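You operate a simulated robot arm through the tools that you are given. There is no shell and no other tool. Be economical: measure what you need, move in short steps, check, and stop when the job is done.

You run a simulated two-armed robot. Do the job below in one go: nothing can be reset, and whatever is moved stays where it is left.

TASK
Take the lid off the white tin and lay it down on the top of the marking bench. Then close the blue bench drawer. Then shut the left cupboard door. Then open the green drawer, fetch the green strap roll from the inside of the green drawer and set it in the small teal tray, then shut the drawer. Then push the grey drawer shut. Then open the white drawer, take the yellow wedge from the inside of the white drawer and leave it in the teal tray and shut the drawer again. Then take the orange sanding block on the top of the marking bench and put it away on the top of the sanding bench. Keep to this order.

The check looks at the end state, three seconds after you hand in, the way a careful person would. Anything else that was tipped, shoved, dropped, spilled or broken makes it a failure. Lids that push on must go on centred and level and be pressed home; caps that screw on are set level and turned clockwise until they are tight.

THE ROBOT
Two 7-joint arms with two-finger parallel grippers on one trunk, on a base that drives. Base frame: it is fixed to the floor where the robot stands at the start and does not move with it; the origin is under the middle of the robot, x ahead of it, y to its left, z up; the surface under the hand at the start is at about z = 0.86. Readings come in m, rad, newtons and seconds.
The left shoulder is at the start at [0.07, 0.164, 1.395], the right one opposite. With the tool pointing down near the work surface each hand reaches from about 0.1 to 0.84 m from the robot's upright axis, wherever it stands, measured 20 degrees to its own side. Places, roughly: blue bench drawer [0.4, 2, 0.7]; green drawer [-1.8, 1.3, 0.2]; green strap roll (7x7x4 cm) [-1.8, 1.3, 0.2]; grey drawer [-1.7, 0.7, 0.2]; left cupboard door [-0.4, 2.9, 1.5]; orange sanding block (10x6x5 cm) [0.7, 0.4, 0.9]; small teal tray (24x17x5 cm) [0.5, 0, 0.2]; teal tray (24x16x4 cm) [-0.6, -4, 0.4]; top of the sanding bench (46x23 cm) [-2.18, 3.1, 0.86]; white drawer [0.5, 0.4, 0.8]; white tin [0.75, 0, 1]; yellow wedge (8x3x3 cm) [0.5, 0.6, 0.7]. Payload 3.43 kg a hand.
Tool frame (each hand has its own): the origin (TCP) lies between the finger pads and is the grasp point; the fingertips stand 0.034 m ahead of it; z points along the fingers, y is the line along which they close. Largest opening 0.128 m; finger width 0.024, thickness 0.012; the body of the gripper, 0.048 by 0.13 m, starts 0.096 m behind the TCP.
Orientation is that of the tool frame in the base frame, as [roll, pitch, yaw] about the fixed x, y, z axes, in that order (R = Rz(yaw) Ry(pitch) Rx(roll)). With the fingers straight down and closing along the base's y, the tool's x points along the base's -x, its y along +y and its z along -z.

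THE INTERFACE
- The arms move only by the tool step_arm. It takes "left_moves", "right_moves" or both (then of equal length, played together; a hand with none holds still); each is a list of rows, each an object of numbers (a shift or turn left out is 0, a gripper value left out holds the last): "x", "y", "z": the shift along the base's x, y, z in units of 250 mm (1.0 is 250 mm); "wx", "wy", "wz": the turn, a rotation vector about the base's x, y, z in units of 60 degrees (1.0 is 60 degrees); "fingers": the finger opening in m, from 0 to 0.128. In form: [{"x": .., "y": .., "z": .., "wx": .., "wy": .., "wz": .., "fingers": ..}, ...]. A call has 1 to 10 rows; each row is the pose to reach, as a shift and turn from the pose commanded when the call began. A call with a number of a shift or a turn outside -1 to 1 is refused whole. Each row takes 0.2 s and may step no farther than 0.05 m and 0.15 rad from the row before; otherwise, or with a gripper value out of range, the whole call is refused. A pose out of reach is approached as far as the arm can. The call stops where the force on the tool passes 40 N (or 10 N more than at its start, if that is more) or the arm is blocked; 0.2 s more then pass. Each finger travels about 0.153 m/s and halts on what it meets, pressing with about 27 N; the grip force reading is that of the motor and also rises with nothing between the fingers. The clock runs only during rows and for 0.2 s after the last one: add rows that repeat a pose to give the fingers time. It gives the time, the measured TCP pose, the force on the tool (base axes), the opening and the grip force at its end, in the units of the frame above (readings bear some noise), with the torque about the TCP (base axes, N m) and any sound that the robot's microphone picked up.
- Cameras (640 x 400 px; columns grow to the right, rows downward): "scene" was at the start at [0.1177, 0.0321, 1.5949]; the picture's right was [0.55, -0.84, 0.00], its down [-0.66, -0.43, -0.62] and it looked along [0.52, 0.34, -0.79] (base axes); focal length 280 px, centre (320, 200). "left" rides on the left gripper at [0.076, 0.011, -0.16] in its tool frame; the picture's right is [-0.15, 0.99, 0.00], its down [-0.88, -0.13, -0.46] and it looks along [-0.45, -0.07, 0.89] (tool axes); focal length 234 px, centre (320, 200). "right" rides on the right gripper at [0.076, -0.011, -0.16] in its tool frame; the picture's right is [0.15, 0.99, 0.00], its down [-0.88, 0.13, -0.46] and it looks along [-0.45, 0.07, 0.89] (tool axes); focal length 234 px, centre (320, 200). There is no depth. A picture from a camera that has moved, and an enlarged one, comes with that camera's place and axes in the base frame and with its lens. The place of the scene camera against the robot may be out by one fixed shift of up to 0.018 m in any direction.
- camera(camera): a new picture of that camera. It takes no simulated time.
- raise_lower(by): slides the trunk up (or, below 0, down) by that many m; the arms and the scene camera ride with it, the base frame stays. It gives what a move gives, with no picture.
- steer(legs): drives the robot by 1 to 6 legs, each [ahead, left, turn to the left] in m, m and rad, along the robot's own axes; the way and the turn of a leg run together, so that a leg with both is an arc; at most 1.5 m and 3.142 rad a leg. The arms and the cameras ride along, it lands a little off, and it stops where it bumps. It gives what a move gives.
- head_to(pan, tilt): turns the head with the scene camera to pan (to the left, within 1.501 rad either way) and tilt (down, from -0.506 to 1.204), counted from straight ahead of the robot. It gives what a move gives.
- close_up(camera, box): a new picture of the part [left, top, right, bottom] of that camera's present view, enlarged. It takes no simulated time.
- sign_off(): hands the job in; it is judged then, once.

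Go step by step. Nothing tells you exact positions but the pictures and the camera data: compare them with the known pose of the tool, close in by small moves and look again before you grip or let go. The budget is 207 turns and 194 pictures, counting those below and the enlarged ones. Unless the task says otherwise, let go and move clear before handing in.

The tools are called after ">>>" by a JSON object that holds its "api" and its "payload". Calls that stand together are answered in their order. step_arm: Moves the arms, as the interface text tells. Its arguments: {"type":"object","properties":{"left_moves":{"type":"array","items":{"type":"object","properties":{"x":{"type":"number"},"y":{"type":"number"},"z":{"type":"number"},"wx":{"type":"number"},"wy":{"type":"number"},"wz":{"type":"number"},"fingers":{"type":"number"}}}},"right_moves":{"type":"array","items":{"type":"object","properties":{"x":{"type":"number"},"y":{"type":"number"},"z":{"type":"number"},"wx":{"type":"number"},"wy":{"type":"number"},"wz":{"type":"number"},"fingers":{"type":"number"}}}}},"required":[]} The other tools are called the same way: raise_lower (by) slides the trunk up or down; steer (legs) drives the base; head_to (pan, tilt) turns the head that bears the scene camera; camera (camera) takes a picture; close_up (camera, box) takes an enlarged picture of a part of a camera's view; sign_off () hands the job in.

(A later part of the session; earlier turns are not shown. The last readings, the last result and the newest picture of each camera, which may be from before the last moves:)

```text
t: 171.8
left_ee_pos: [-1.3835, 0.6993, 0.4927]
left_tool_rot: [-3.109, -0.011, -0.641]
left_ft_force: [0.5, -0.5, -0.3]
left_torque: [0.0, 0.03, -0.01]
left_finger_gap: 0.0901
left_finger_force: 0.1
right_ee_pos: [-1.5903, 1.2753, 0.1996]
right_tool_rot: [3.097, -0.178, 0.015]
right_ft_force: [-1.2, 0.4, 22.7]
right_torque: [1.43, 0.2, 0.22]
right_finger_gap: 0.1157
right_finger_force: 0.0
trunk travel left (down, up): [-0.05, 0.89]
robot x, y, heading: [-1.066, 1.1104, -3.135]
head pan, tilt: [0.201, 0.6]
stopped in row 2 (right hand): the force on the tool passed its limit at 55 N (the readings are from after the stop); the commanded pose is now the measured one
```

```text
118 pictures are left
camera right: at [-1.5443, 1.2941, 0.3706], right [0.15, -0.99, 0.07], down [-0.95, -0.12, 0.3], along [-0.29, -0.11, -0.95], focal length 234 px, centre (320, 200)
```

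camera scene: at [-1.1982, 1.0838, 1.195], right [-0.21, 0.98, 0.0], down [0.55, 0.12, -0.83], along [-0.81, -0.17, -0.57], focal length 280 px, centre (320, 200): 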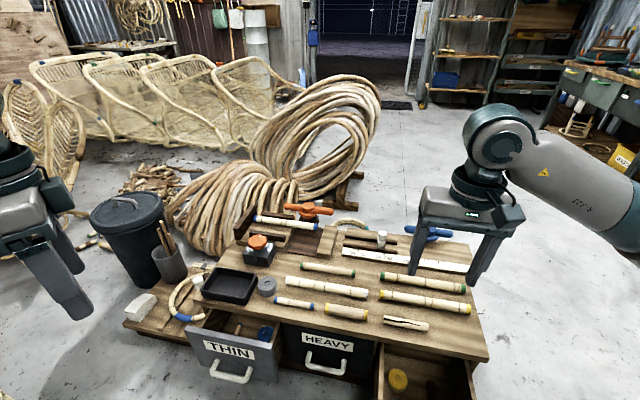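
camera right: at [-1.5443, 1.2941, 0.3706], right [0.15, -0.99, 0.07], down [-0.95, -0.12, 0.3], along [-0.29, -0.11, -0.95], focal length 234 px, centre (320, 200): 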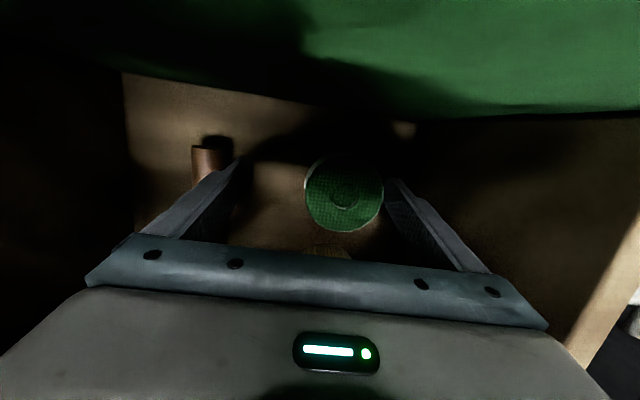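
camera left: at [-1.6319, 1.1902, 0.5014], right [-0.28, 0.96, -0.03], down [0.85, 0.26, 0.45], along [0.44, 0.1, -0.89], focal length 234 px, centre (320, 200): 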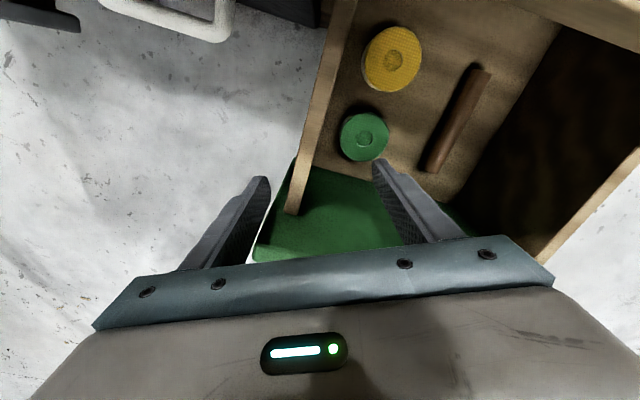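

Contact is at the right fingertip — floor or the rod. I ease up 4 mm and close to see whether the roll is between the fingers.

>>> {"api": "step_arm", "payload": {"right_moves": [{"z": 0.016}, {"z": 0.016, "fingers": 0.09}, {"z": 0.016, "fingers": 0.07}, {"z": 0.016, "fingers": 0.04}, {"z": 0.016, "fingers": 0.0}, {"z": 0.016, "fingers": 0.0}]}}

>>> {"api": "camera", "payload": {"camera": "right"}}

```text
t: 173.2
left_ee_pos: [-1.385, 0.7001, 0.4922]
left_tool_rot: [-3.108, -0.011, -0.642]
left_ft_force: [-0.8, 0.4, -0.1]
left_torque: [0.01, 0.01, 0.02]
left_finger_gap: 0.0898
left_finger_force: 0.0
right_ee_pos: [-1.5892, 1.2746, 0.2012]
right_tool_rot: [3.099, -0.184, 0.015]
right_ft_force: [-0.5, 0.1, -0.5]
right_torque: [0.01, 0.02, -0.01]
right_finger_gap: 0.0632
right_finger_force: 26.9
trunk travel left (down, up): [-0.05, 0.89]
robot x, y, heading: [-1.0671, 1.1112, -3.131]
head pan, tilt: [0.201, 0.6]
```

```text
117 pictures are left
camera right: at [-1.5445, 1.2944, 0.3717], right [0.15, -0.99, 0.07], down [-0.95, -0.12, 0.29], along [-0.28, -0.11, -0.95], focal length 234 px, centre (320, 200)
```

right: 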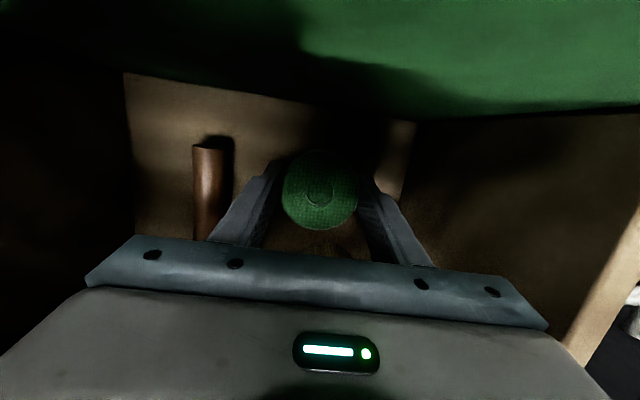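

Gripped (gap 0.063). I lift the roll straight up.

>>> {"api": "step_arm", "payload": {"right_moves": [{"z": 0.08}, {"z": 0.2}, {"z": 0.36}, {"z": 0.52}, {"z": 0.7}, {"z": 0.88}, {"z": 1.0}]}}

>>> {"api": "camera", "payload": {"camera": "right"}}

```text
t: 174.8
left_ee_pos: [-1.3863, 0.6993, 0.4926]
left_tool_rot: [-3.108, -0.012, -0.643]
left_ft_force: [-0.4, -0.3, -0.4]
left_torque: [-0.01, 0.0, 0.02]
left_finger_gap: 0.0899
left_finger_force: 0.0
right_ee_pos: [-1.5909, 1.2752, 0.4526]
right_tool_rot: [3.098, -0.183, 0.017]
right_ft_force: [0.7, -0.4, -0.2]
right_torque: [-0.01, -0.03, 0.02]
right_finger_gap: 0.0631
right_finger_force: 26.7
trunk travel left (down, up): [-0.05, 0.89]
robot x, y, heading: [-1.0666, 1.1104, -3.131]
head pan, tilt: [0.201, 0.6]
```

```text
116 pictures are left
camera right: at [-1.5454, 1.2944, 0.6226], right [0.15, -0.99, 0.07], down [-0.95, -0.12, 0.29], along [-0.28, -0.11, -0.95], focal length 234 px, centre (320, 200)
```

right: 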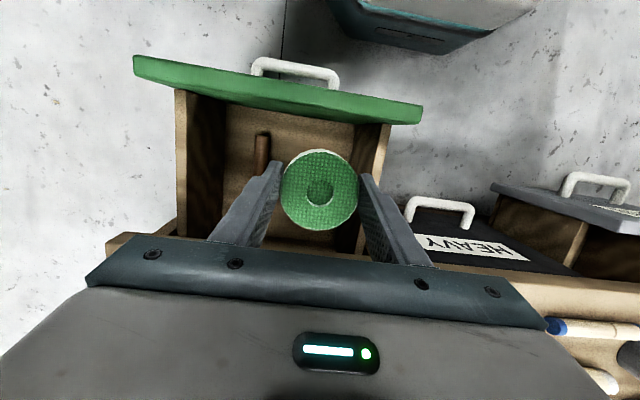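

The roll is held. I back away from the chest, raise the trunk, and turn around toward the marking bench.

>>> {"api": "raise_lower", "payload": {"by": 0.35}}

>>> {"api": "steer", "payload": {"legs": [[-0.45, 0, 0], [0, 0, 3.13], [0, -0.9, 0]]}}

>>> {"api": "head_to", "payload": {"pan": 0.0, "tilt": 0.55}}

>>> {"api": "camera", "payload": {"camera": "scene"}}

```text
t: 178.3
left_ee_pos: [-1.3855, 0.6994, 0.8422]
left_tool_rot: [-3.107, -0.014, -0.642]
left_ft_force: [0.1, 0.2, -0.9]
left_torque: [-0.04, -0.01, 0.02]
left_finger_gap: 0.0898
left_finger_force: 0.0
right_ee_pos: [-1.5902, 1.2754, 0.8007]
right_tool_rot: [3.099, -0.183, 0.015]
right_ft_force: [-0.9, -0.1, -0.4]
right_torque: [-0.02, 0.02, 0.0]
right_finger_gap: 0.0626
right_finger_force: 27.2
trunk travel left (down, up): [-0.4, 0.54]
robot x, y, heading: [-1.0664, 1.1128, -3.137]
head pan, tilt: [0.201, 0.6]
```

```text
t: 192.5
left_ee_pos: [-0.3096, 0.6214, 0.8424]
left_tool_rot: [-3.109, -0.013, 2.452]
left_ft_force: [-0.5, -0.3, 0.2]
left_torque: [0.04, 0.03, 0.02]
left_finger_gap: 0.09
left_finger_force: 0.1
right_ee_pos: [-0.1292, 0.0371, 0.8017]
right_tool_rot: [3.095, -0.182, 3.113]
right_ft_force: [-0.2, -0.5, -0.2]
right_torque: [-0.01, 0.02, 0.01]
right_finger_gap: 0.0623
right_finger_force: 26.4
trunk travel left (down, up): [-0.4, 0.54]
robot x, y, heading: [-0.6473, 0.2253, -0.037]
head pan, tilt: [0.201, 0.6]
```

```text
t: 193.3
left_ee_pos: [-0.309, 0.6224, 0.8431]
left_tool_rot: [-3.11, -0.012, 2.457]
left_ft_force: [-0.4, 0.1, -0.2]
left_torque: [0.0, 0.01, 0.01]
left_finger_gap: 0.0902
left_finger_force: 0.1
right_ee_pos: [-0.1299, 0.0367, 0.8011]
right_tool_rot: [3.098, -0.183, 3.113]
right_ft_force: [0.4, -0.9, -0.5]
right_torque: [0.01, -0.03, 0.0]
right_finger_gap: 0.0625
right_finger_force: 27.3
trunk travel left (down, up): [-0.4, 0.54]
robot x, y, heading: [-0.6463, 0.2247, -0.037]
head pan, tilt: [0.0, 0.55]
```

```text
115 pictures are left
camera scene: at [-0.5028, 0.2098, 1.1494], right [-0.04, -1.0, 0.0], down [-0.52, 0.02, -0.85], along [0.85, -0.03, -0.52], focal length 280 px, centre (320, 200)
```

scene: 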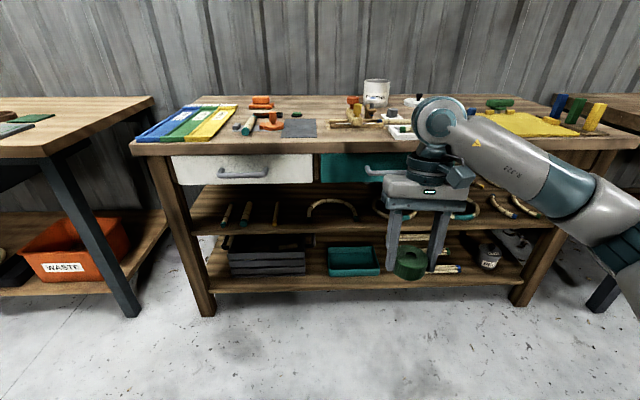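

The small teal tray stands on the bench's lower shelf, near [0.50, 0.01, 0.2], with another shelf above it. I zoom in.

>>> {"api": "close_up", "payload": {"camera": "scene", "box": [200, 180, 440, 330]}}

```text
2.67 times, centred on (320, 255) of scene
camera zoom: at [-0.5028, 0.2098, 1.1494], right [-0.04, -1.0, 0.0], down [-0.52, 0.02, -0.85], along [0.85, -0.03, -0.52], focal length 745 px, centre (320, 53)
```

zoom: 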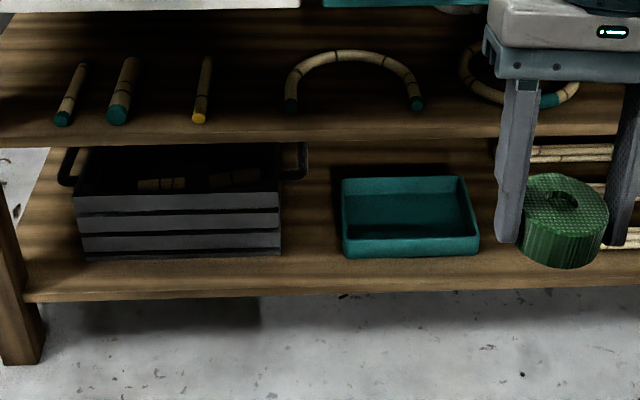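

I'll tilt the right hand about 45° forward so it can slip between the shelves and set the roll down nearly flat.

>>> {"api": "step_arm", "payload": {"right_moves": [{"wy": -0.135}, {"wy": -0.27}, {"wy": -0.405}, {"wy": -0.54}, {"wy": -0.675}, {"wy": -0.81}, {"wy": -0.92}]}}

>>> {"api": "raise_lower", "payload": {"by": -0.35}}

>>> {"api": "steer", "payload": {"legs": [[0, 0, 0.037]]}}

>>> {"api": "camera", "payload": {"camera": "scene"}}

>>> {"api": "camera", "payload": {"camera": "right"}}

```text
t: 194.9
left_ee_pos: [-0.3086, 0.6223, 0.8423]
left_tool_rot: [-3.109, -0.012, 2.451]
left_ft_force: [0.0, 0.1, 0.4]
left_torque: [0.01, 0.02, -0.01]
left_finger_gap: 0.0898
left_finger_force: 0.1
right_ee_pos: [-0.1155, 0.041, 0.8041]
right_tool_rot: [3.062, 0.777, 3.099]
right_ft_force: [0.0, -0.6, -0.5]
right_torque: [0.02, 0.05, -0.03]
right_finger_gap: 0.0623
right_finger_force: 27.4
right hand out of reach, approached as far as the arm can: row 7
trunk travel left (down, up): [-0.4, 0.54]
robot x, y, heading: [-0.6479, 0.2234, -0.038]
head pan, tilt: [0.0, 0.55]
```

```text
t: 198.3
left_ee_pos: [-0.3095, 0.6221, 0.4929]
left_tool_rot: [-3.107, -0.013, 2.452]
left_ft_force: [-0.6, 0.1, -0.8]
left_torque: [-0.01, 0.0, 0.01]
left_finger_gap: 0.09
left_finger_force: 0.0
right_ee_pos: [-0.1157, 0.0403, 0.4533]
right_tool_rot: [3.062, 0.776, 3.1]
right_ft_force: [-0.2, -0.1, -1.5]
right_torque: [0.04, 0.0, -0.01]
right_finger_gap: 0.0625
right_finger_force: 26.7
trunk travel left (down, up): [-0.05, 0.89]
robot x, y, heading: [-0.6455, 0.2208, -0.036]
head pan, tilt: [0.0, 0.55]
```

```text
t: 199.1
left_ee_pos: [-0.3234, 0.6345, 0.4929]
left_tool_rot: [-3.109, -0.013, 2.489]
left_ft_force: [0.3, -0.4, -0.1]
left_torque: [0.0, 0.04, 0.04]
left_finger_gap: 0.0901
left_finger_force: 0.0
right_ee_pos: [-0.1097, 0.0595, 0.4543]
right_tool_rot: [3.063, 0.776, 3.135]
right_ft_force: [0.3, -0.4, -0.9]
right_torque: [-0.03, 0.0, -0.04]
right_finger_gap: 0.0621
right_finger_force: 26.7
trunk travel left (down, up): [-0.05, 0.89]
robot x, y, heading: [-0.6461, 0.2226, 0.0]
head pan, tilt: [0.0, 0.55]
```

```text
113 pictures are left
camera scene: at [-0.5027, 0.2147, 0.7994], right [0.0, -1.0, 0.0], down [-0.52, 0.0, -0.85], along [0.85, 0.0, -0.52], focal length 280 px, centre (320, 200)
```

scene: 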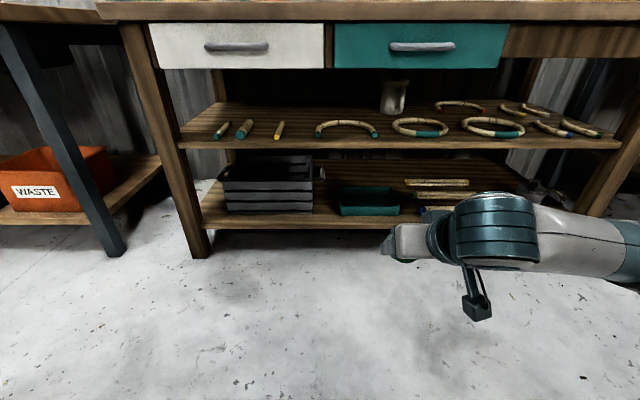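

```text
112 pictures are left
camera right: at [-0.2745, 0.0376, 0.5142], right [-0.15, 0.99, -0.05], down [0.3, 0.09, 0.95], along [0.94, 0.13, -0.31], focal length 234 px, centre (320, 200)
```

right: 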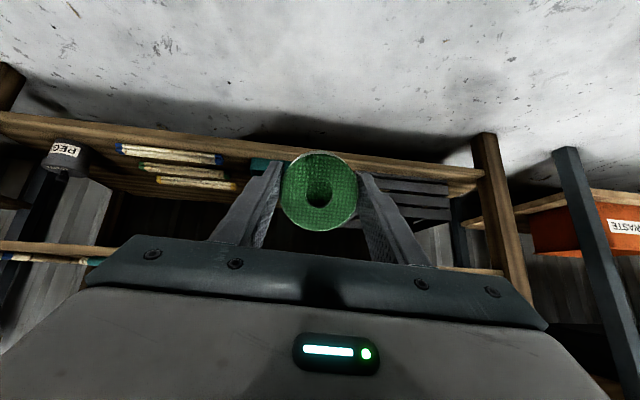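

A flat placement needs the roll gripped from a lower angle. I'll set the roll flat on the bare floor here and regrip it with the hand tilted.

>>> {"api": "step_arm", "payload": {"right_moves": [{"wy": 0.135, "z": -0.1}, {"wy": 0.27, "z": -0.2}, {"wy": 0.405, "z": -0.3}, {"wy": 0.54, "z": -0.4}, {"wy": 0.675, "z": -0.5}, {"wy": 0.81, "z": -0.6}, {"wy": 0.92, "z": -0.7}, {"wy": 0.92, "z": -0.85}]}}

>>> {"api": "step_arm", "payload": {"right_moves": [{"z": -0.16}, {"z": -0.32}, {"z": -0.48}]}}

>>> {"api": "camera", "payload": {"camera": "right"}}

```text
t: 200.9
left_ee_pos: [-0.3239, 0.6339, 0.4928]
left_tool_rot: [-3.109, -0.013, 2.49]
left_ft_force: [-0.8, -0.2, 0.6]
left_torque: [0.02, -0.01, 0.01]
left_finger_gap: 0.0898
left_finger_force: 0.0
right_ee_pos: [-0.1118, 0.0618, 0.2406]
right_tool_rot: [3.067, -0.189, 3.137]
right_ft_force: [-0.2, 0.8, -0.2]
right_torque: [-0.02, 0.03, 0.01]
right_finger_gap: 0.0625
right_finger_force: 27.0
trunk travel left (down, up): [-0.05, 0.89]
robot x, y, heading: [-0.648, 0.223, -0.004]
head pan, tilt: [0.0, 0.55]
```

```text
t: 201.7
left_ee_pos: [-0.3239, 0.633, 0.4922]
left_tool_rot: [-3.107, -0.012, 2.489]
left_ft_force: [0.5, 1.0, 0.5]
left_torque: [0.01, -0.01, 0.01]
left_finger_gap: 0.09
left_finger_force: 0.1
right_ee_pos: [-0.1086, 0.0626, 0.1201]
right_tool_rot: [3.065, -0.186, 3.138]
right_ft_force: [0.5, -0.4, -0.1]
right_torque: [-0.02, -0.01, 0.03]
right_finger_gap: 0.0624
right_finger_force: 26.2
trunk travel left (down, up): [-0.05, 0.89]
robot x, y, heading: [-0.6448, 0.225, -0.001]
head pan, tilt: [0.0, 0.55]
```

```text
111 pictures are left
camera right: at [-0.1541, 0.0408, 0.2904], right [-0.13, 0.99, 0.1], down [0.95, 0.09, 0.29], along [0.28, 0.13, -0.95], focal length 234 px, centre (320, 200)
```

right: 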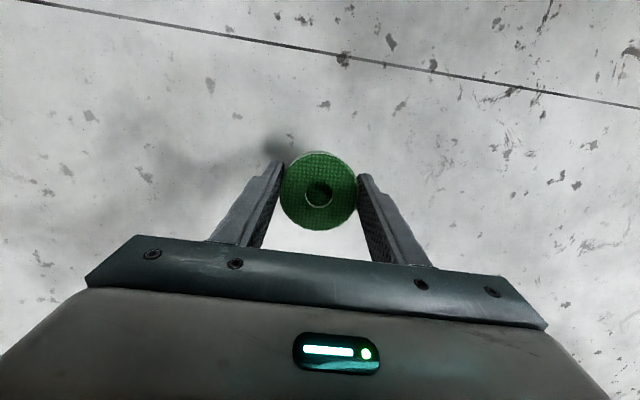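

>>> {"api": "step_arm", "payload": {"right_moves": [{"z": -0.12, "wx": -0.03}, {"z": -0.22, "wx": -0.03}, {"z": -0.27, "wx": -0.03}, {"z": -0.3, "wx": -0.03}, {"z": -0.32, "wx": -0.03}, {"z": -0.34, "wx": -0.03}]}}

```text
t: 203.1
left_ee_pos: [-0.3239, 0.6349, 0.4939]
left_tool_rot: [-3.111, -0.011, 2.489]
left_ft_force: [-0.2, 0.7, -0.3]
left_torque: [-0.03, -0.01, 0.02]
left_finger_gap: 0.0899
left_finger_force: 0.1
right_ee_pos: [-0.111, 0.0592, 0.0403]
right_tool_rot: [3.097, -0.182, 3.13]
right_ft_force: [-6.5, -0.2, 29.1]
right_torque: [-0.89, 0.15, -0.2]
right_finger_gap: 0.0627
right_finger_force: 27.1
trunk travel left (down, up): [-0.05, 0.89]
robot x, y, heading: [-0.6438, 0.2251, 0.002]
head pan, tilt: [0.0, 0.55]
```

The roll stands flat on the floor. I open, and swing the hand to a shallow forward tilt around it.

>>> {"api": "step_arm", "payload": {"right_moves": [{"z": 0.02, "fingers": 0.1}, {"z": 0.04, "fingers": 0.1}, {"wy": -0.14, "z": 0.06}, {"wy": -0.28, "z": 0.06}, {"wy": -0.42, "z": 0.06}, {"wy": -0.56, "z": 0.06}, {"wy": -0.7, "z": 0.06}, {"wy": -0.84, "z": 0.06}, {"wy": -0.98, "z": 0.06}]}}

>>> {"api": "step_arm", "payload": {"right_moves": [{"wy": -0.14}]}}

>>> {"api": "camera", "payload": {"camera": "right"}}

```text
t: 205.1
left_ee_pos: [-0.3239, 0.633, 0.493]
left_tool_rot: [-3.108, -0.013, 2.488]
left_ft_force: [0.0, -0.4, 0.2]
left_torque: [-0.02, 0.01, 0.01]
left_finger_gap: 0.0899
left_finger_force: 0.2
right_ee_pos: [-0.1087, 0.0597, 0.0523]
right_tool_rot: [3.091, 0.546, 3.13]
right_ft_force: [-0.2, 0.0, -1.1]
right_torque: [-0.02, 0.01, 0.04]
right_finger_gap: 0.1
right_finger_force: 0.0
right hand out of reach, approached as far as the arm can: row 8, 9
trunk travel left (down, up): [-0.05, 0.89]
robot x, y, heading: [-0.6497, 0.2251, -0.001]
head pan, tilt: [0.0, 0.55]
```

```text
t: 205.5
left_ee_pos: [-0.3231, 0.6346, 0.4926]
left_tool_rot: [-3.109, -0.01, 2.489]
left_ft_force: [0.3, -0.7, 0.1]
left_torque: [-0.03, 0.05, 0.0]
left_finger_gap: 0.0899
left_finger_force: 0.1
right_ee_pos: [-0.1085, 0.0591, 0.053]
right_tool_rot: [3.091, 0.546, 3.129]
right_ft_force: [-0.3, -0.2, 1.1]
right_torque: [-0.01, -0.01, 0.02]
right_finger_gap: 0.1001
right_finger_force: 0.1
right hand out of reach, approached as far as the arm can: row 1
trunk travel left (down, up): [-0.05, 0.89]
robot x, y, heading: [-0.6471, 0.2238, -0.002]
head pan, tilt: [0.0, 0.55]
```

```text
110 pictures are left
camera right: at [-0.2569, 0.0423, 0.1491], right [-0.14, 0.99, -0.03], down [0.51, 0.1, 0.85], along [0.85, 0.1, -0.52], focal length 234 px, centre (320, 200)
```

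right: 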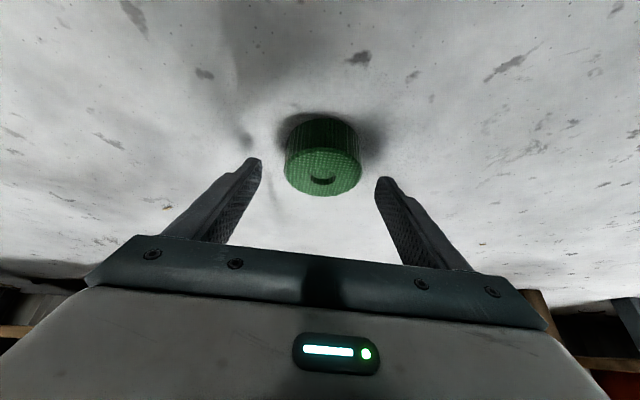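

Tilt is limited to 31° here, enough for now. I move down onto the roll and regrip it.

>>> {"api": "step_arm", "payload": {"right_moves": [{"x": -0.02, "z": -0.025}, {"x": -0.04, "z": -0.045}, {"x": -0.04, "z": -0.05, "fingers": 0.07}, {"x": -0.04, "z": -0.05, "fingers": 0.04}, {"x": -0.04, "z": -0.05, "fingers": 0.0}, {"x": -0.04, "z": -0.05, "fingers": 0.0}, {"x": -0.04, "z": 0.1, "fingers": 0.0}, {"x": -0.04, "z": 0.28, "fingers": 0.0}, {"x": -0.04, "z": 0.46, "fingers": 0.0}, {"x": -0.04, "z": 0.64, "fingers": 0.0}]}}

>>> {"api": "camera", "payload": {"camera": "right"}}

```text
t: 207.7
left_ee_pos: [-0.3244, 0.6336, 0.4919]
left_tool_rot: [-3.108, -0.012, 2.488]
left_ft_force: [0.0, -0.9, -0.2]
left_torque: [0.0, -0.01, 0.03]
left_finger_gap: 0.09
left_finger_force: 0.0
right_ee_pos: [-0.1172, 0.0597, 0.2116]
right_tool_rot: [3.093, 0.544, 3.13]
right_ft_force: [0.0, 0.5, -0.4]
right_torque: [-0.01, 0.01, 0.02]
right_finger_gap: 0.0632
right_finger_force: 27.8
trunk travel left (down, up): [-0.05, 0.89]
robot x, y, heading: [-0.6459, 0.2282, -0.003]
head pan, tilt: [0.0, 0.55]
```

```text
109 pictures are left
camera right: at [-0.2657, 0.0423, 0.3081], right [-0.14, 0.99, -0.03], down [0.51, 0.1, 0.85], along [0.85, 0.1, -0.52], focal length 234 px, centre (320, 200)
```

right: 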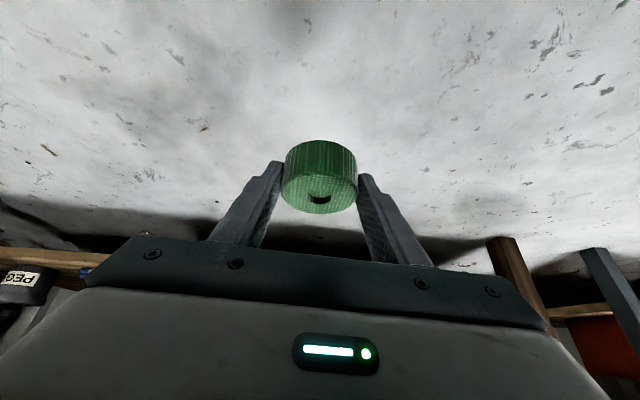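

Regripped flat. I add a bit more tilt, raise to rim-clearing height, and drive in front of the shelf.

>>> {"api": "step_arm", "payload": {"right_moves": [{"wy": -0.1, "z": 0.12}, {"wy": -0.2, "z": 0.24}, {"wy": -0.2, "z": 0.33}]}}

>>> {"api": "steer", "payload": {"legs": [[0.36, -0.045, 0.0]]}}

>>> {"api": "camera", "payload": {"camera": "right"}}

>>> {"api": "head_to", "payload": {"pan": 0.0, "tilt": 0.75}}

>>> {"api": "camera", "payload": {"camera": "scene"}}

```text
t: 208.5
left_ee_pos: [-0.3233, 0.6331, 0.4922]
left_tool_rot: [-3.108, -0.013, 2.49]
left_ft_force: [0.4, -0.3, 0.3]
left_torque: [-0.03, 0.0, 0.03]
left_finger_gap: 0.0902
left_finger_force: 0.0
right_ee_pos: [-0.1178, 0.0585, 0.2934]
right_tool_rot: [3.089, 0.757, 3.128]
right_ft_force: [-0.3, -0.2, -0.2]
right_torque: [0.05, -0.01, 0.0]
right_finger_gap: 0.0629
right_finger_force: 27.5
trunk travel left (down, up): [-0.05, 0.89]
robot x, y, heading: [-0.6486, 0.2228, 0.004]
head pan, tilt: [0.0, 0.55]
```

```text
t: 210.8
left_ee_pos: [0.0448, 0.5946, 0.4918]
left_tool_rot: [-3.108, -0.012, 2.5]
left_ft_force: [-0.2, 0.3, 0.1]
left_torque: [0.03, 0.0, -0.02]
left_finger_gap: 0.09
left_finger_force: 0.0
right_ee_pos: [0.256, 0.0252, 0.2943]
right_tool_rot: [3.087, 0.756, 3.141]
right_ft_force: [-0.8, -0.6, -0.2]
right_torque: [0.0, 0.01, -0.01]
right_finger_gap: 0.0628
right_finger_force: 26.9
trunk travel left (down, up): [-0.05, 0.89]
robot x, y, heading: [-0.2704, 0.1805, 0.009]
head pan, tilt: [0.0, 0.55]
```

```text
108 pictures are left
camera right: at [0.0917, 0.0055, 0.3576], right [-0.14, 0.99, -0.06], down [0.32, 0.11, 0.94], along [0.94, 0.11, -0.33], focal length 234 px, centre (320, 200)
```

right: 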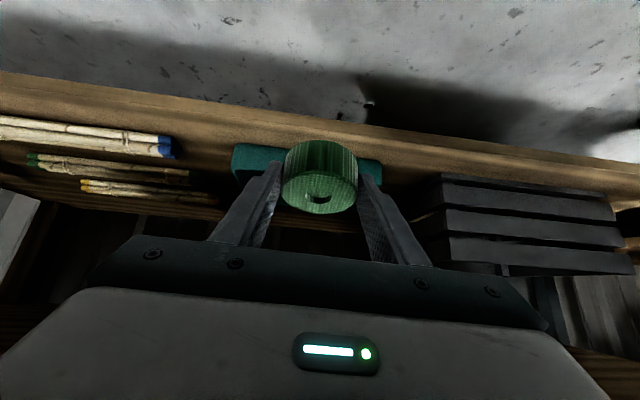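

```text
t: 211.6
left_ee_pos: [0.0441, 0.596, 0.4922]
left_tool_rot: [-3.109, -0.012, 2.502]
left_ft_force: [-0.1, 0.9, 0.1]
left_torque: [0.0, 0.02, 0.01]
left_finger_gap: 0.0902
left_finger_force: 0.0
right_ee_pos: [0.2559, 0.0239, 0.2937]
right_tool_rot: [3.088, 0.756, 3.141]
right_ft_force: [0.0, 0.7, -0.1]
right_torque: [-0.01, 0.0, -0.01]
right_finger_gap: 0.0623
right_finger_force: 26.9
trunk travel left (down, up): [-0.05, 0.89]
robot x, y, heading: [-0.2737, 0.1835, 0.014]
head pan, tilt: [0.0, 0.75]
```

```text
107 pictures are left
camera scene: at [-0.1367, 0.1748, 0.7821], right [0.01, -1.0, 0.0], down [-0.68, -0.01, -0.73], along [0.73, 0.01, -0.68], focal length 280 px, centre (320, 200)
```

scene: 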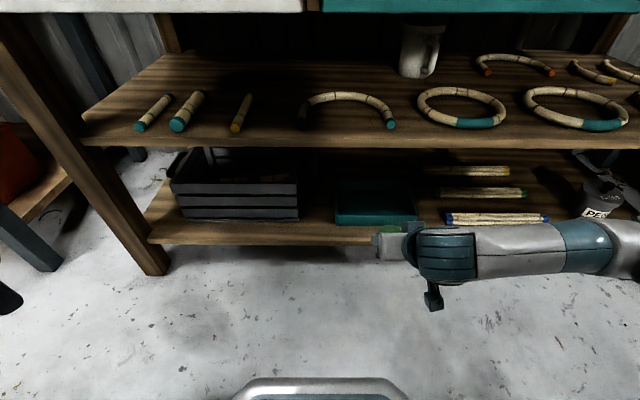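

>>> {"api": "close_up", "payload": {"camera": "right", "box": [200, 110, 440, 260]}}

>>> {"api": "close_up", "payload": {"camera": "scene", "box": [300, 150, 460, 250]}}

```text
2.67 times, centred on (320, 185) of right
camera zoom: at [0.0917, 0.0055, 0.3576], right [-0.14, 0.99, -0.06], down [0.32, 0.11, 0.94], along [0.94, 0.11, -0.33], focal length 624 px, centre (320, 240)
```

zoom: 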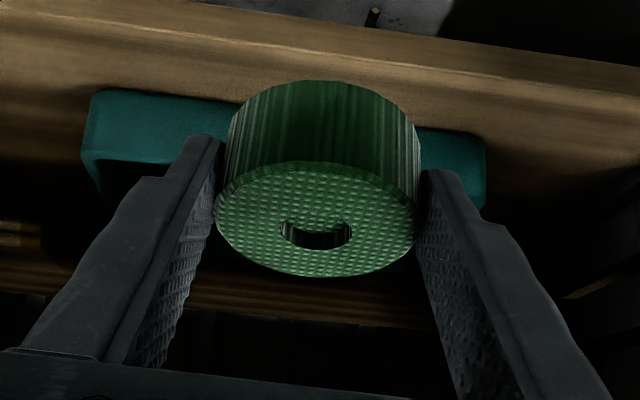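

```text
4.00 times, centred on (380, 200) of scene
camera zoom: at [-0.1367, 0.1748, 0.7821], right [0.01, -1.0, 0.0], down [-0.68, -0.01, -0.73], along [0.73, 0.01, -0.68], focal length 1118 px, centre (80, 200)
```

zoom: 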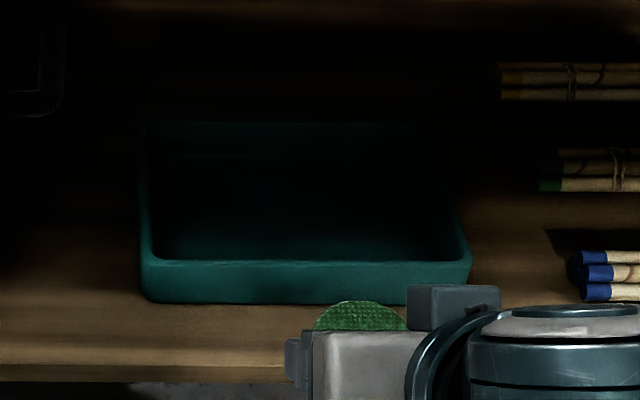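

The tray's front wall is at x ≈ 0.42, rim ≈ 0.205, centre ≈ [0.50, 0.02]. I lower slightly and slide the roll in over the rim.

>>> {"api": "step_arm", "payload": {"right_moves": [{"z": -0.09}, {"z": -0.09, "x": 0.17}, {"z": -0.09, "x": 0.34}, {"z": -0.09, "x": 0.51}, {"z": -0.09, "x": 0.68}, {"z": -0.09, "x": 0.85}, {"z": -0.09, "x": 0.88}]}}

>>> {"api": "camera", "payload": {"camera": "right"}}

>>> {"api": "close_up", "payload": {"camera": "scene", "box": [260, 100, 500, 250]}}

```text
t: 213.2
left_ee_pos: [0.0438, 0.5955, 0.4932]
left_tool_rot: [-3.109, -0.011, 2.5]
left_ft_force: [0.7, -0.5, 0.8]
left_torque: [0.0, 0.02, 0.03]
left_finger_gap: 0.09
left_finger_force: 0.0
right_ee_pos: [0.4742, 0.0238, 0.2708]
right_tool_rot: [3.087, 0.757, 3.14]
right_ft_force: [-0.3, -0.1, -0.3]
right_torque: [-0.01, 0.0, 0.02]
right_finger_gap: 0.0626
right_finger_force: 26.9
trunk travel left (down, up): [-0.05, 0.89]
robot x, y, heading: [-0.2722, 0.1851, 0.007]
head pan, tilt: [0.0, 0.75]
```

```text
104 pictures are left
camera right: at [0.3111, 0.0054, 0.3339], right [-0.14, 0.99, -0.06], down [0.32, 0.1, 0.94], along [0.94, 0.11, -0.33], focal length 234 px, centre (320, 200)
```

right: 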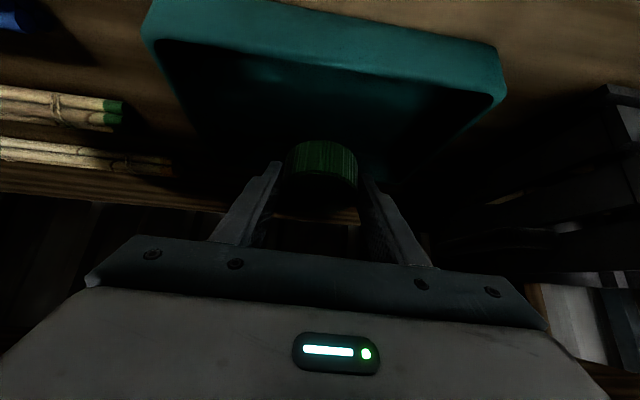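

```text
2.67 times, centred on (380, 175) of scene
camera zoom: at [-0.1367, 0.1748, 0.782], right [0.01, -1.0, 0.0], down [-0.68, -0.01, -0.73], along [0.73, 0.01, -0.68], focal length 745 px, centre (160, 267)
```

zoom: 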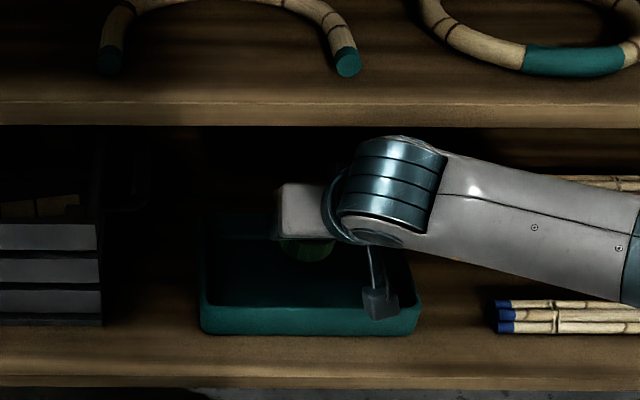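

The roll is over the tray. I lower it to contact.

>>> {"api": "step_arm", "payload": {"right_moves": [{"z": -0.08}, {"z": -0.14}, {"z": -0.18}, {"z": -0.21}, {"z": -0.235}, {"z": -0.255}]}}

>>> {"api": "camera", "payload": {"camera": "right"}}

```text
t: 214.6
left_ee_pos: [0.0448, 0.5957, 0.4917]
left_tool_rot: [-3.107, -0.013, 2.499]
left_ft_force: [-0.2, -0.5, 0.4]
left_torque: [0.0, 0.0, -0.02]
left_finger_gap: 0.0901
left_finger_force: 0.0
right_ee_pos: [0.4764, 0.0237, 0.2085]
right_tool_rot: [3.088, 0.761, 3.137]
right_ft_force: [-1.0, -1.9, 8.1]
right_torque: [-0.01, 0.15, 0.03]
right_finger_gap: 0.0624
right_finger_force: 27.5
trunk travel left (down, up): [-0.05, 0.89]
robot x, y, heading: [-0.2746, 0.1836, 0.008]
head pan, tilt: [0.0, 0.75]
```

```text
102 pictures are left
camera right: at [0.3121, 0.0048, 0.273], right [-0.14, 0.99, -0.06], down [0.32, 0.1, 0.94], along [0.94, 0.11, -0.33], focal length 234 px, centre (320, 200)
```

right: 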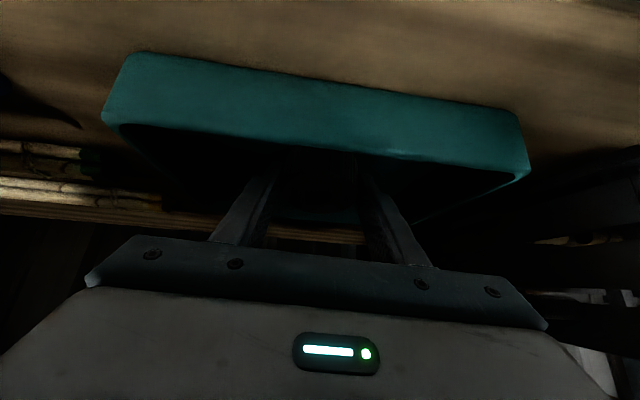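

Light contact with the tray floor. I release, rise and back out.

>>> {"api": "step_arm", "payload": {"right_moves": [{"fingers": 0.08}, {"fingers": 0.1}, {"fingers": 0.1}, {"z": 0.1}, {"z": 0.22}, {"z": 0.24, "x": -0.18}, {"z": 0.24, "x": -0.36}, {"z": 0.24, "x": -0.54}, {"z": 0.24, "x": -0.72}, {"z": 0.24, "x": -0.9}]}}

>>> {"api": "camera", "payload": {"camera": "right"}}

>>> {"api": "close_up", "payload": {"camera": "scene", "box": [300, 150, 460, 250]}}

```text
t: 216.8
left_ee_pos: [0.0442, 0.5964, 0.4933]
left_tool_rot: [-3.108, -0.012, 2.5]
left_ft_force: [0.8, -0.4, -0.2]
left_torque: [0.0, 0.05, -0.02]
left_finger_gap: 0.0902
left_finger_force: 0.0
right_ee_pos: [0.2504, 0.0244, 0.2683]
right_tool_rot: [3.086, 0.758, 3.139]
right_ft_force: [0.2, -0.3, -0.5]
right_torque: [-0.02, 0.03, -0.02]
right_finger_gap: 0.1
right_finger_force: 0.0
trunk travel left (down, up): [-0.05, 0.89]
robot x, y, heading: [-0.2762, 0.182, 0.013]
head pan, tilt: [0.0, 0.75]
```

```text
101 pictures are left
camera right: at [0.0859, 0.006, 0.3324], right [-0.14, 0.99, -0.06], down [0.32, 0.1, 0.94], along [0.94, 0.11, -0.33], focal length 234 px, centre (320, 200)
```

right: 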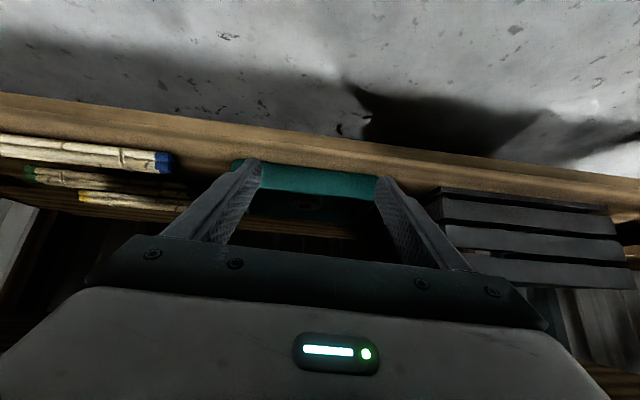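

```text
4.00 times, centred on (380, 200) of scene
camera zoom: at [-0.1367, 0.1749, 0.7821], right [0.01, -1.0, 0.0], down [-0.68, -0.01, -0.73], along [0.73, 0.01, -0.68], focal length 1118 px, centre (80, 200)
```

zoom: 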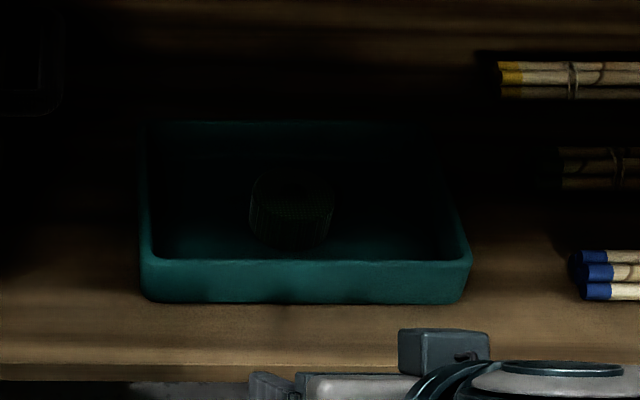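

The roll lies flat in the small teal tray. Now I go back to the chest to shut the green drawer.

>>> {"api": "steer", "payload": {"legs": [[-0.36, 0, 0], [0, 0.95, 0], [0, 0, 3.13]]}}

>>> {"api": "step_arm", "payload": {"right_moves": [{"z": 0.05, "fingers": 0.05}, {"z": 0.1, "fingers": 0.0}, {"z": 0.1, "fingers": 0.0}, {"z": 0.1}, {"z": 0.1}], "left_moves": [{"wz": 0.13, "fingers": 0.05}, {"wz": 0.26, "fingers": 0.0}, {"wz": 0.39}, {"wz": 0.52}, {"wz": 0.61}]}}

>>> {"api": "head_to", "payload": {"pan": 0.1, "tilt": 0.6}}

>>> {"api": "camera", "payload": {"camera": "scene"}}

```text
t: 231.1
left_ee_pos: [-0.923, 0.6719, 0.4928]
left_tool_rot: [-3.109, -0.012, -0.535]
left_ft_force: [0.0, 0.2, 0.1]
left_torque: [0.04, 0.0, -0.04]
left_finger_gap: 0.0901
left_finger_force: 0.0
right_ee_pos: [-1.1888, 1.2169, 0.2685]
right_tool_rot: [3.088, 0.757, 0.106]
right_ft_force: [-0.3, 0.9, 0.4]
right_torque: [-0.01, 0.02, -0.02]
right_finger_gap: 0.0999
right_finger_force: 0.0
trunk travel left (down, up): [-0.05, 0.89]
robot x, y, heading: [-0.6529, 1.1175, -3.025]
head pan, tilt: [0.0, 0.75]
```

```text
t: 232.3
left_ee_pos: [-0.9229, 0.6723, 0.4915]
left_tool_rot: [-3.109, -0.012, 0.108]
left_ft_force: [-0.5, -0.8, -0.8]
left_torque: [0.01, 0.0, -0.02]
left_finger_gap: 0.0
left_finger_force: 27.0
right_ee_pos: [-1.1891, 1.2186, 0.2926]
right_tool_rot: [3.087, 0.756, 0.104]
right_ft_force: [0.0, -0.4, -0.4]
right_torque: [0.05, 0.04, 0.0]
right_finger_gap: 0.0001
right_finger_force: 27.4
trunk travel left (down, up): [-0.05, 0.89]
robot x, y, heading: [-0.6536, 1.1184, -3.023]
head pan, tilt: [0.0, 0.75]
```

```text
t: 233.0
left_ee_pos: [-0.9236, 0.6719, 0.4933]
left_tool_rot: [-3.108, -0.013, 0.104]
left_ft_force: [-0.9, -0.4, 0.0]
left_torque: [0.0, 0.01, -0.01]
left_finger_gap: 0.0001
left_finger_force: 26.5
right_ee_pos: [-1.1893, 1.219, 0.2928]
right_tool_rot: [3.088, 0.756, 0.106]
right_ft_force: [-0.6, -0.6, -0.3]
right_torque: [0.0, 0.02, 0.04]
right_finger_gap: 0.0001
right_finger_force: 27.4
trunk travel left (down, up): [-0.05, 0.89]
robot x, y, heading: [-0.6531, 1.1151, -3.023]
head pan, tilt: [0.099, 0.6]
```

```text
99 pictures are left
camera scene: at [-0.7828, 1.0826, 0.7949], right [-0.22, 0.98, 0.0], down [0.55, 0.12, -0.82], along [-0.81, -0.18, -0.57], focal length 280 px, centre (320, 200)
```

scene: 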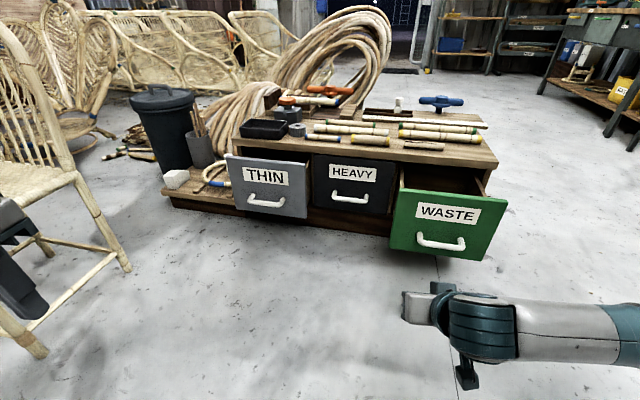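

Heading is off by 0.12 rad; I correct it, line up with the green drawer's centre, and approach.

>>> {"api": "steer", "payload": {"legs": [[0, 0, -0.118], [0.24, -0.016, 0]]}}

>>> {"api": "camera", "payload": {"camera": "scene"}}

>>> {"api": "camera", "payload": {"camera": "right"}}

```text
t: 235.3
left_ee_pos: [-1.1983, 0.7194, 0.4928]
left_tool_rot: [-3.11, -0.012, -0.002]
left_ft_force: [-0.1, -0.2, -0.1]
left_torque: [-0.02, 0.0, -0.01]
left_finger_gap: 0.0
left_finger_force: 27.2
right_ee_pos: [-1.4039, 1.29, 0.2919]
right_tool_rot: [3.089, 0.755, -0.003]
right_ft_force: [0.0, -0.7, -0.2]
right_torque: [0.01, 0.01, 0.01]
right_finger_gap: 0.0001
right_finger_force: 26.9
trunk travel left (down, up): [-0.05, 0.89]
robot x, y, heading: [-0.8801, 1.1305, -3.132]
head pan, tilt: [0.099, 0.6]
```

```text
98 pictures are left
camera scene: at [-1.0133, 1.1118, 0.7949], right [-0.11, 0.99, 0.0], down [0.56, 0.06, -0.83], along [-0.82, -0.09, -0.57], focal length 280 px, centre (320, 200)
```

scene: 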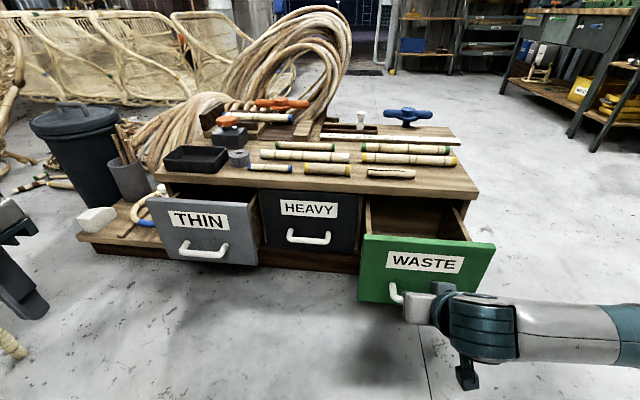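

```text
97 pictures are left
camera right: at [-1.2396, 1.3104, 0.3569], right [0.14, -0.99, -0.06], down [-0.32, -0.11, 0.94], along [-0.94, -0.11, -0.33], focal length 234 px, centre (320, 200)
```

right: 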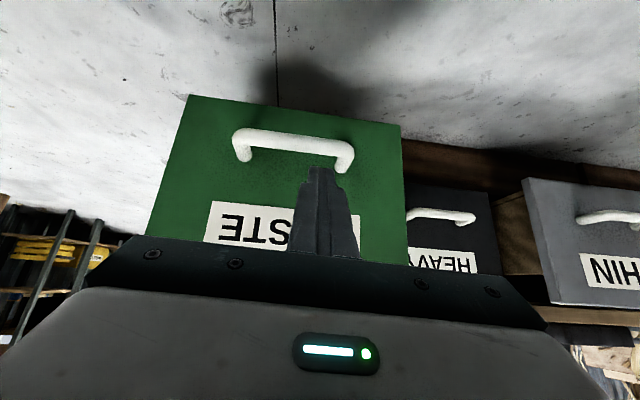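

Aligned above the handle. I drive forward to push it shut.

>>> {"api": "steer", "payload": {"legs": [[0.24, 0, 0]]}}

>>> {"api": "camera", "payload": {"camera": "scene"}}

```text
t: 237.1
left_ee_pos: [-1.4376, 0.7149, 0.4921]
left_tool_rot: [-3.109, -0.014, 0.0]
left_ft_force: [0.2, 0.5, -0.2]
left_torque: [0.02, 0.0, 0.01]
left_finger_gap: 0.0
left_finger_force: 27.0
right_ee_pos: [-1.6467, 1.2867, 0.2934]
right_tool_rot: [3.088, 0.756, 0.0]
right_ft_force: [0.4, -0.8, 1.0]
right_torque: [0.0, 0.0, -0.02]
right_finger_gap: 0.0001
right_finger_force: 26.8
trunk travel left (down, up): [-0.05, 0.89]
robot x, y, heading: [-1.1197, 1.1276, -3.129]
head pan, tilt: [0.099, 0.6]
```

```text
96 pictures are left
camera scene: at [-1.2551, 1.1086, 0.7949], right [-0.11, 0.99, 0.0], down [0.56, 0.06, -0.83], along [-0.82, -0.09, -0.57], focal length 280 px, centre (320, 200)
```

scene: 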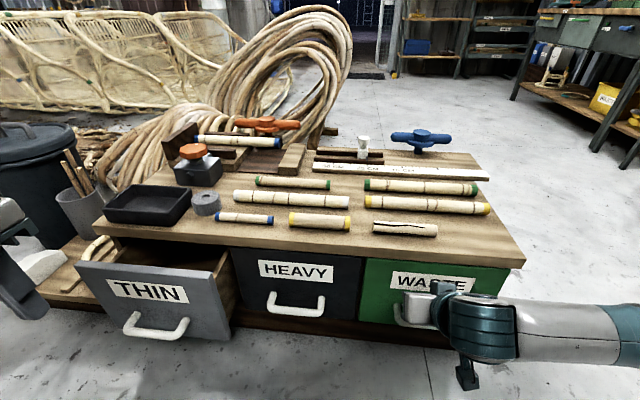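

Almost flush; I finish with a gentle arm push.

>>> {"api": "step_arm", "payload": {"right_moves": [{"x": -0.04}, {"x": -0.08}, {"x": -0.12}, {"x": -0.16}]}}

>>> {"api": "close_up", "payload": {"camera": "scene", "box": [60, 210, 540, 370]}}

```text
t: 237.6
left_ee_pos: [-1.4382, 0.7154, 0.4922]
left_tool_rot: [-3.109, -0.013, 0.0]
left_ft_force: [-0.3, 0.2, -0.3]
left_torque: [-0.02, -0.02, 0.01]
left_finger_gap: 0.0
left_finger_force: 27.1
right_ee_pos: [-1.6525, 1.2863, 0.2915]
right_tool_rot: [3.09, 0.746, 0.007]
right_ft_force: [3.0, 0.2, 1.4]
right_torque: [-0.02, 0.02, 0.01]
right_finger_gap: 0.0
right_finger_force: 26.6
trunk travel left (down, up): [-0.05, 0.89]
robot x, y, heading: [-1.1216, 1.1268, -3.127]
head pan, tilt: [0.099, 0.6]
stopped in row 2 (right hand): the force on the tool passed its limit at 53 N (the readings are from after the stop); the commanded pose is now the measured one
```

```text
1.33 times, centred on (300, 290) of scene
camera zoom: at [-1.2544, 1.1089, 0.7949], right [-0.11, 0.99, 0.0], down [0.56, 0.06, -0.83], along [-0.82, -0.09, -0.56], focal length 373 px, centre (347, 80)
```

zoom: 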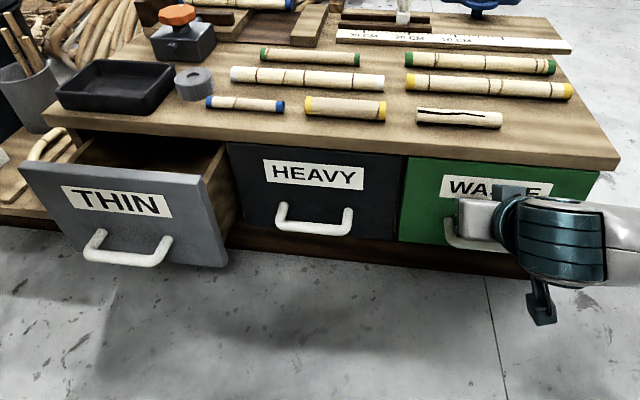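

Green is shut flush. Next the grey drawer: I back off slightly and pitch the left hand forward in front of it.

>>> {"api": "steer", "payload": {"legs": [[-0.2, 0, 0]]}}

>>> {"api": "step_arm", "payload": {"left_moves": [{"wy": 0.14}, {"wy": 0.28}, {"wy": 0.42}, {"wy": 0.56}, {"wy": 0.7}, {"wy": 0.75, "z": -0.1}, {"wy": 0.75, "z": -0.25}, {"wy": 0.75, "z": -0.4}, {"wy": 0.75, "z": -0.55}, {"wy": 0.75, "z": -0.7}]}}

>>> {"api": "head_to", "payload": {"pan": 0.4, "tilt": 0.6}}

>>> {"api": "camera", "payload": {"camera": "scene"}}

>>> {"api": "camera", "payload": {"camera": "left"}}

```text
t: 239.2
left_ee_pos: [-1.2309, 0.7166, 0.4927]
left_tool_rot: [-3.108, -0.012, 0.003]
left_ft_force: [0.9, 0.4, -0.6]
left_torque: [0.02, 0.03, -0.03]
left_finger_gap: 0.0
left_finger_force: 26.8
right_ee_pos: [-1.4488, 1.2876, 0.2911]
right_tool_rot: [3.09, 0.745, 0.011]
right_ft_force: [1.4, -0.7, 0.0]
right_torque: [0.01, -0.04, -0.02]
right_finger_gap: 0.0
right_finger_force: 27.4
trunk travel left (down, up): [-0.05, 0.89]
robot x, y, heading: [-0.9178, 1.1333, -3.123]
head pan, tilt: [0.099, 0.6]
```

```text
t: 241.4
left_ee_pos: [-1.2649, 0.6363, 0.2842]
left_tool_rot: [-3.1, 0.773, 0.007]
left_ft_force: [-0.3, 0.3, 0.5]
left_torque: [-0.05, -0.01, 0.0]
left_finger_gap: 0.0
left_finger_force: 27.2
left hand out of reach, approached as far as the arm can: row 2, 3, 4, 5, 6, 7, 8, 9, 10
right_ee_pos: [-1.4487, 1.2863, 0.291]
right_tool_rot: [3.09, 0.746, 0.013]
right_ft_force: [-1.0, 1.0, -0.1]
right_torque: [-0.01, 0.01, 0.01]
right_finger_gap: 0.0
right_finger_force: 26.5
trunk travel left (down, up): [-0.05, 0.89]
robot x, y, heading: [-0.916, 1.1302, -3.122]
head pan, tilt: [0.099, 0.6]
```

```text
t: 242.2
left_ee_pos: [-1.2642, 0.635, 0.2851]
left_tool_rot: [-3.102, 0.774, 0.006]
left_ft_force: [0.0, -0.4, 0.6]
left_torque: [-0.01, -0.01, 0.0]
left_finger_gap: 0.0
left_finger_force: 26.8
right_ee_pos: [-1.4486, 1.2872, 0.2904]
right_tool_rot: [3.09, 0.748, 0.011]
right_ft_force: [0.8, -0.9, -0.2]
right_torque: [-0.02, -0.01, 0.01]
right_finger_gap: 0.0003
right_finger_force: 27.6
trunk travel left (down, up): [-0.05, 0.89]
robot x, y, heading: [-0.9165, 1.1317, -3.125]
head pan, tilt: [0.4, 0.6]
```

```text
94 pictures are left
camera scene: at [-1.0425, 1.0856, 0.7949], right [-0.4, 0.91, 0.0], down [0.52, 0.23, -0.82], along [-0.75, -0.33, -0.57], focal length 280 px, centre (320, 200)
```

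scene: 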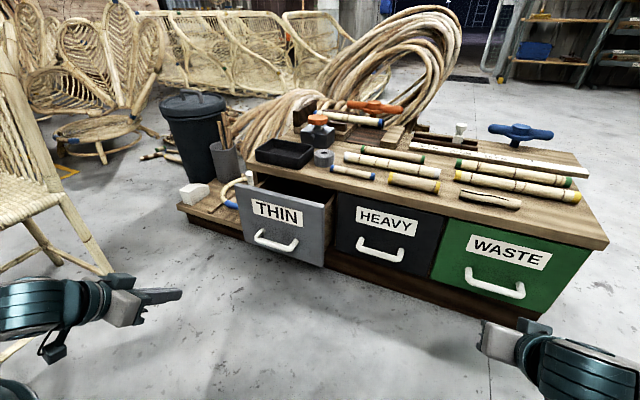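

```text
93 pictures are left
camera left: at [-1.0992, 0.618, 0.3448], right [-0.13, -0.99, 0.07], down [-0.31, 0.11, 0.94], along [-0.94, 0.1, -0.32], focal length 234 px, centre (320, 200)
```

left: 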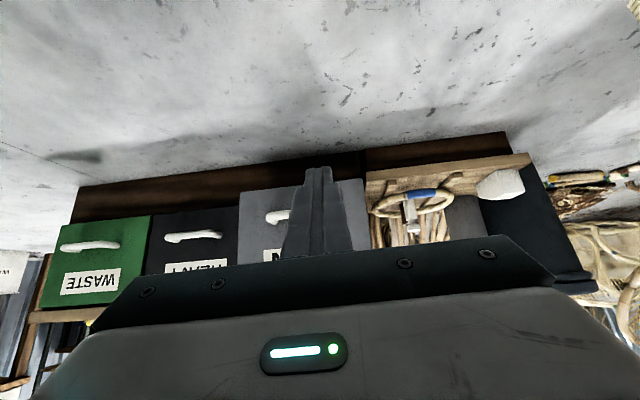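

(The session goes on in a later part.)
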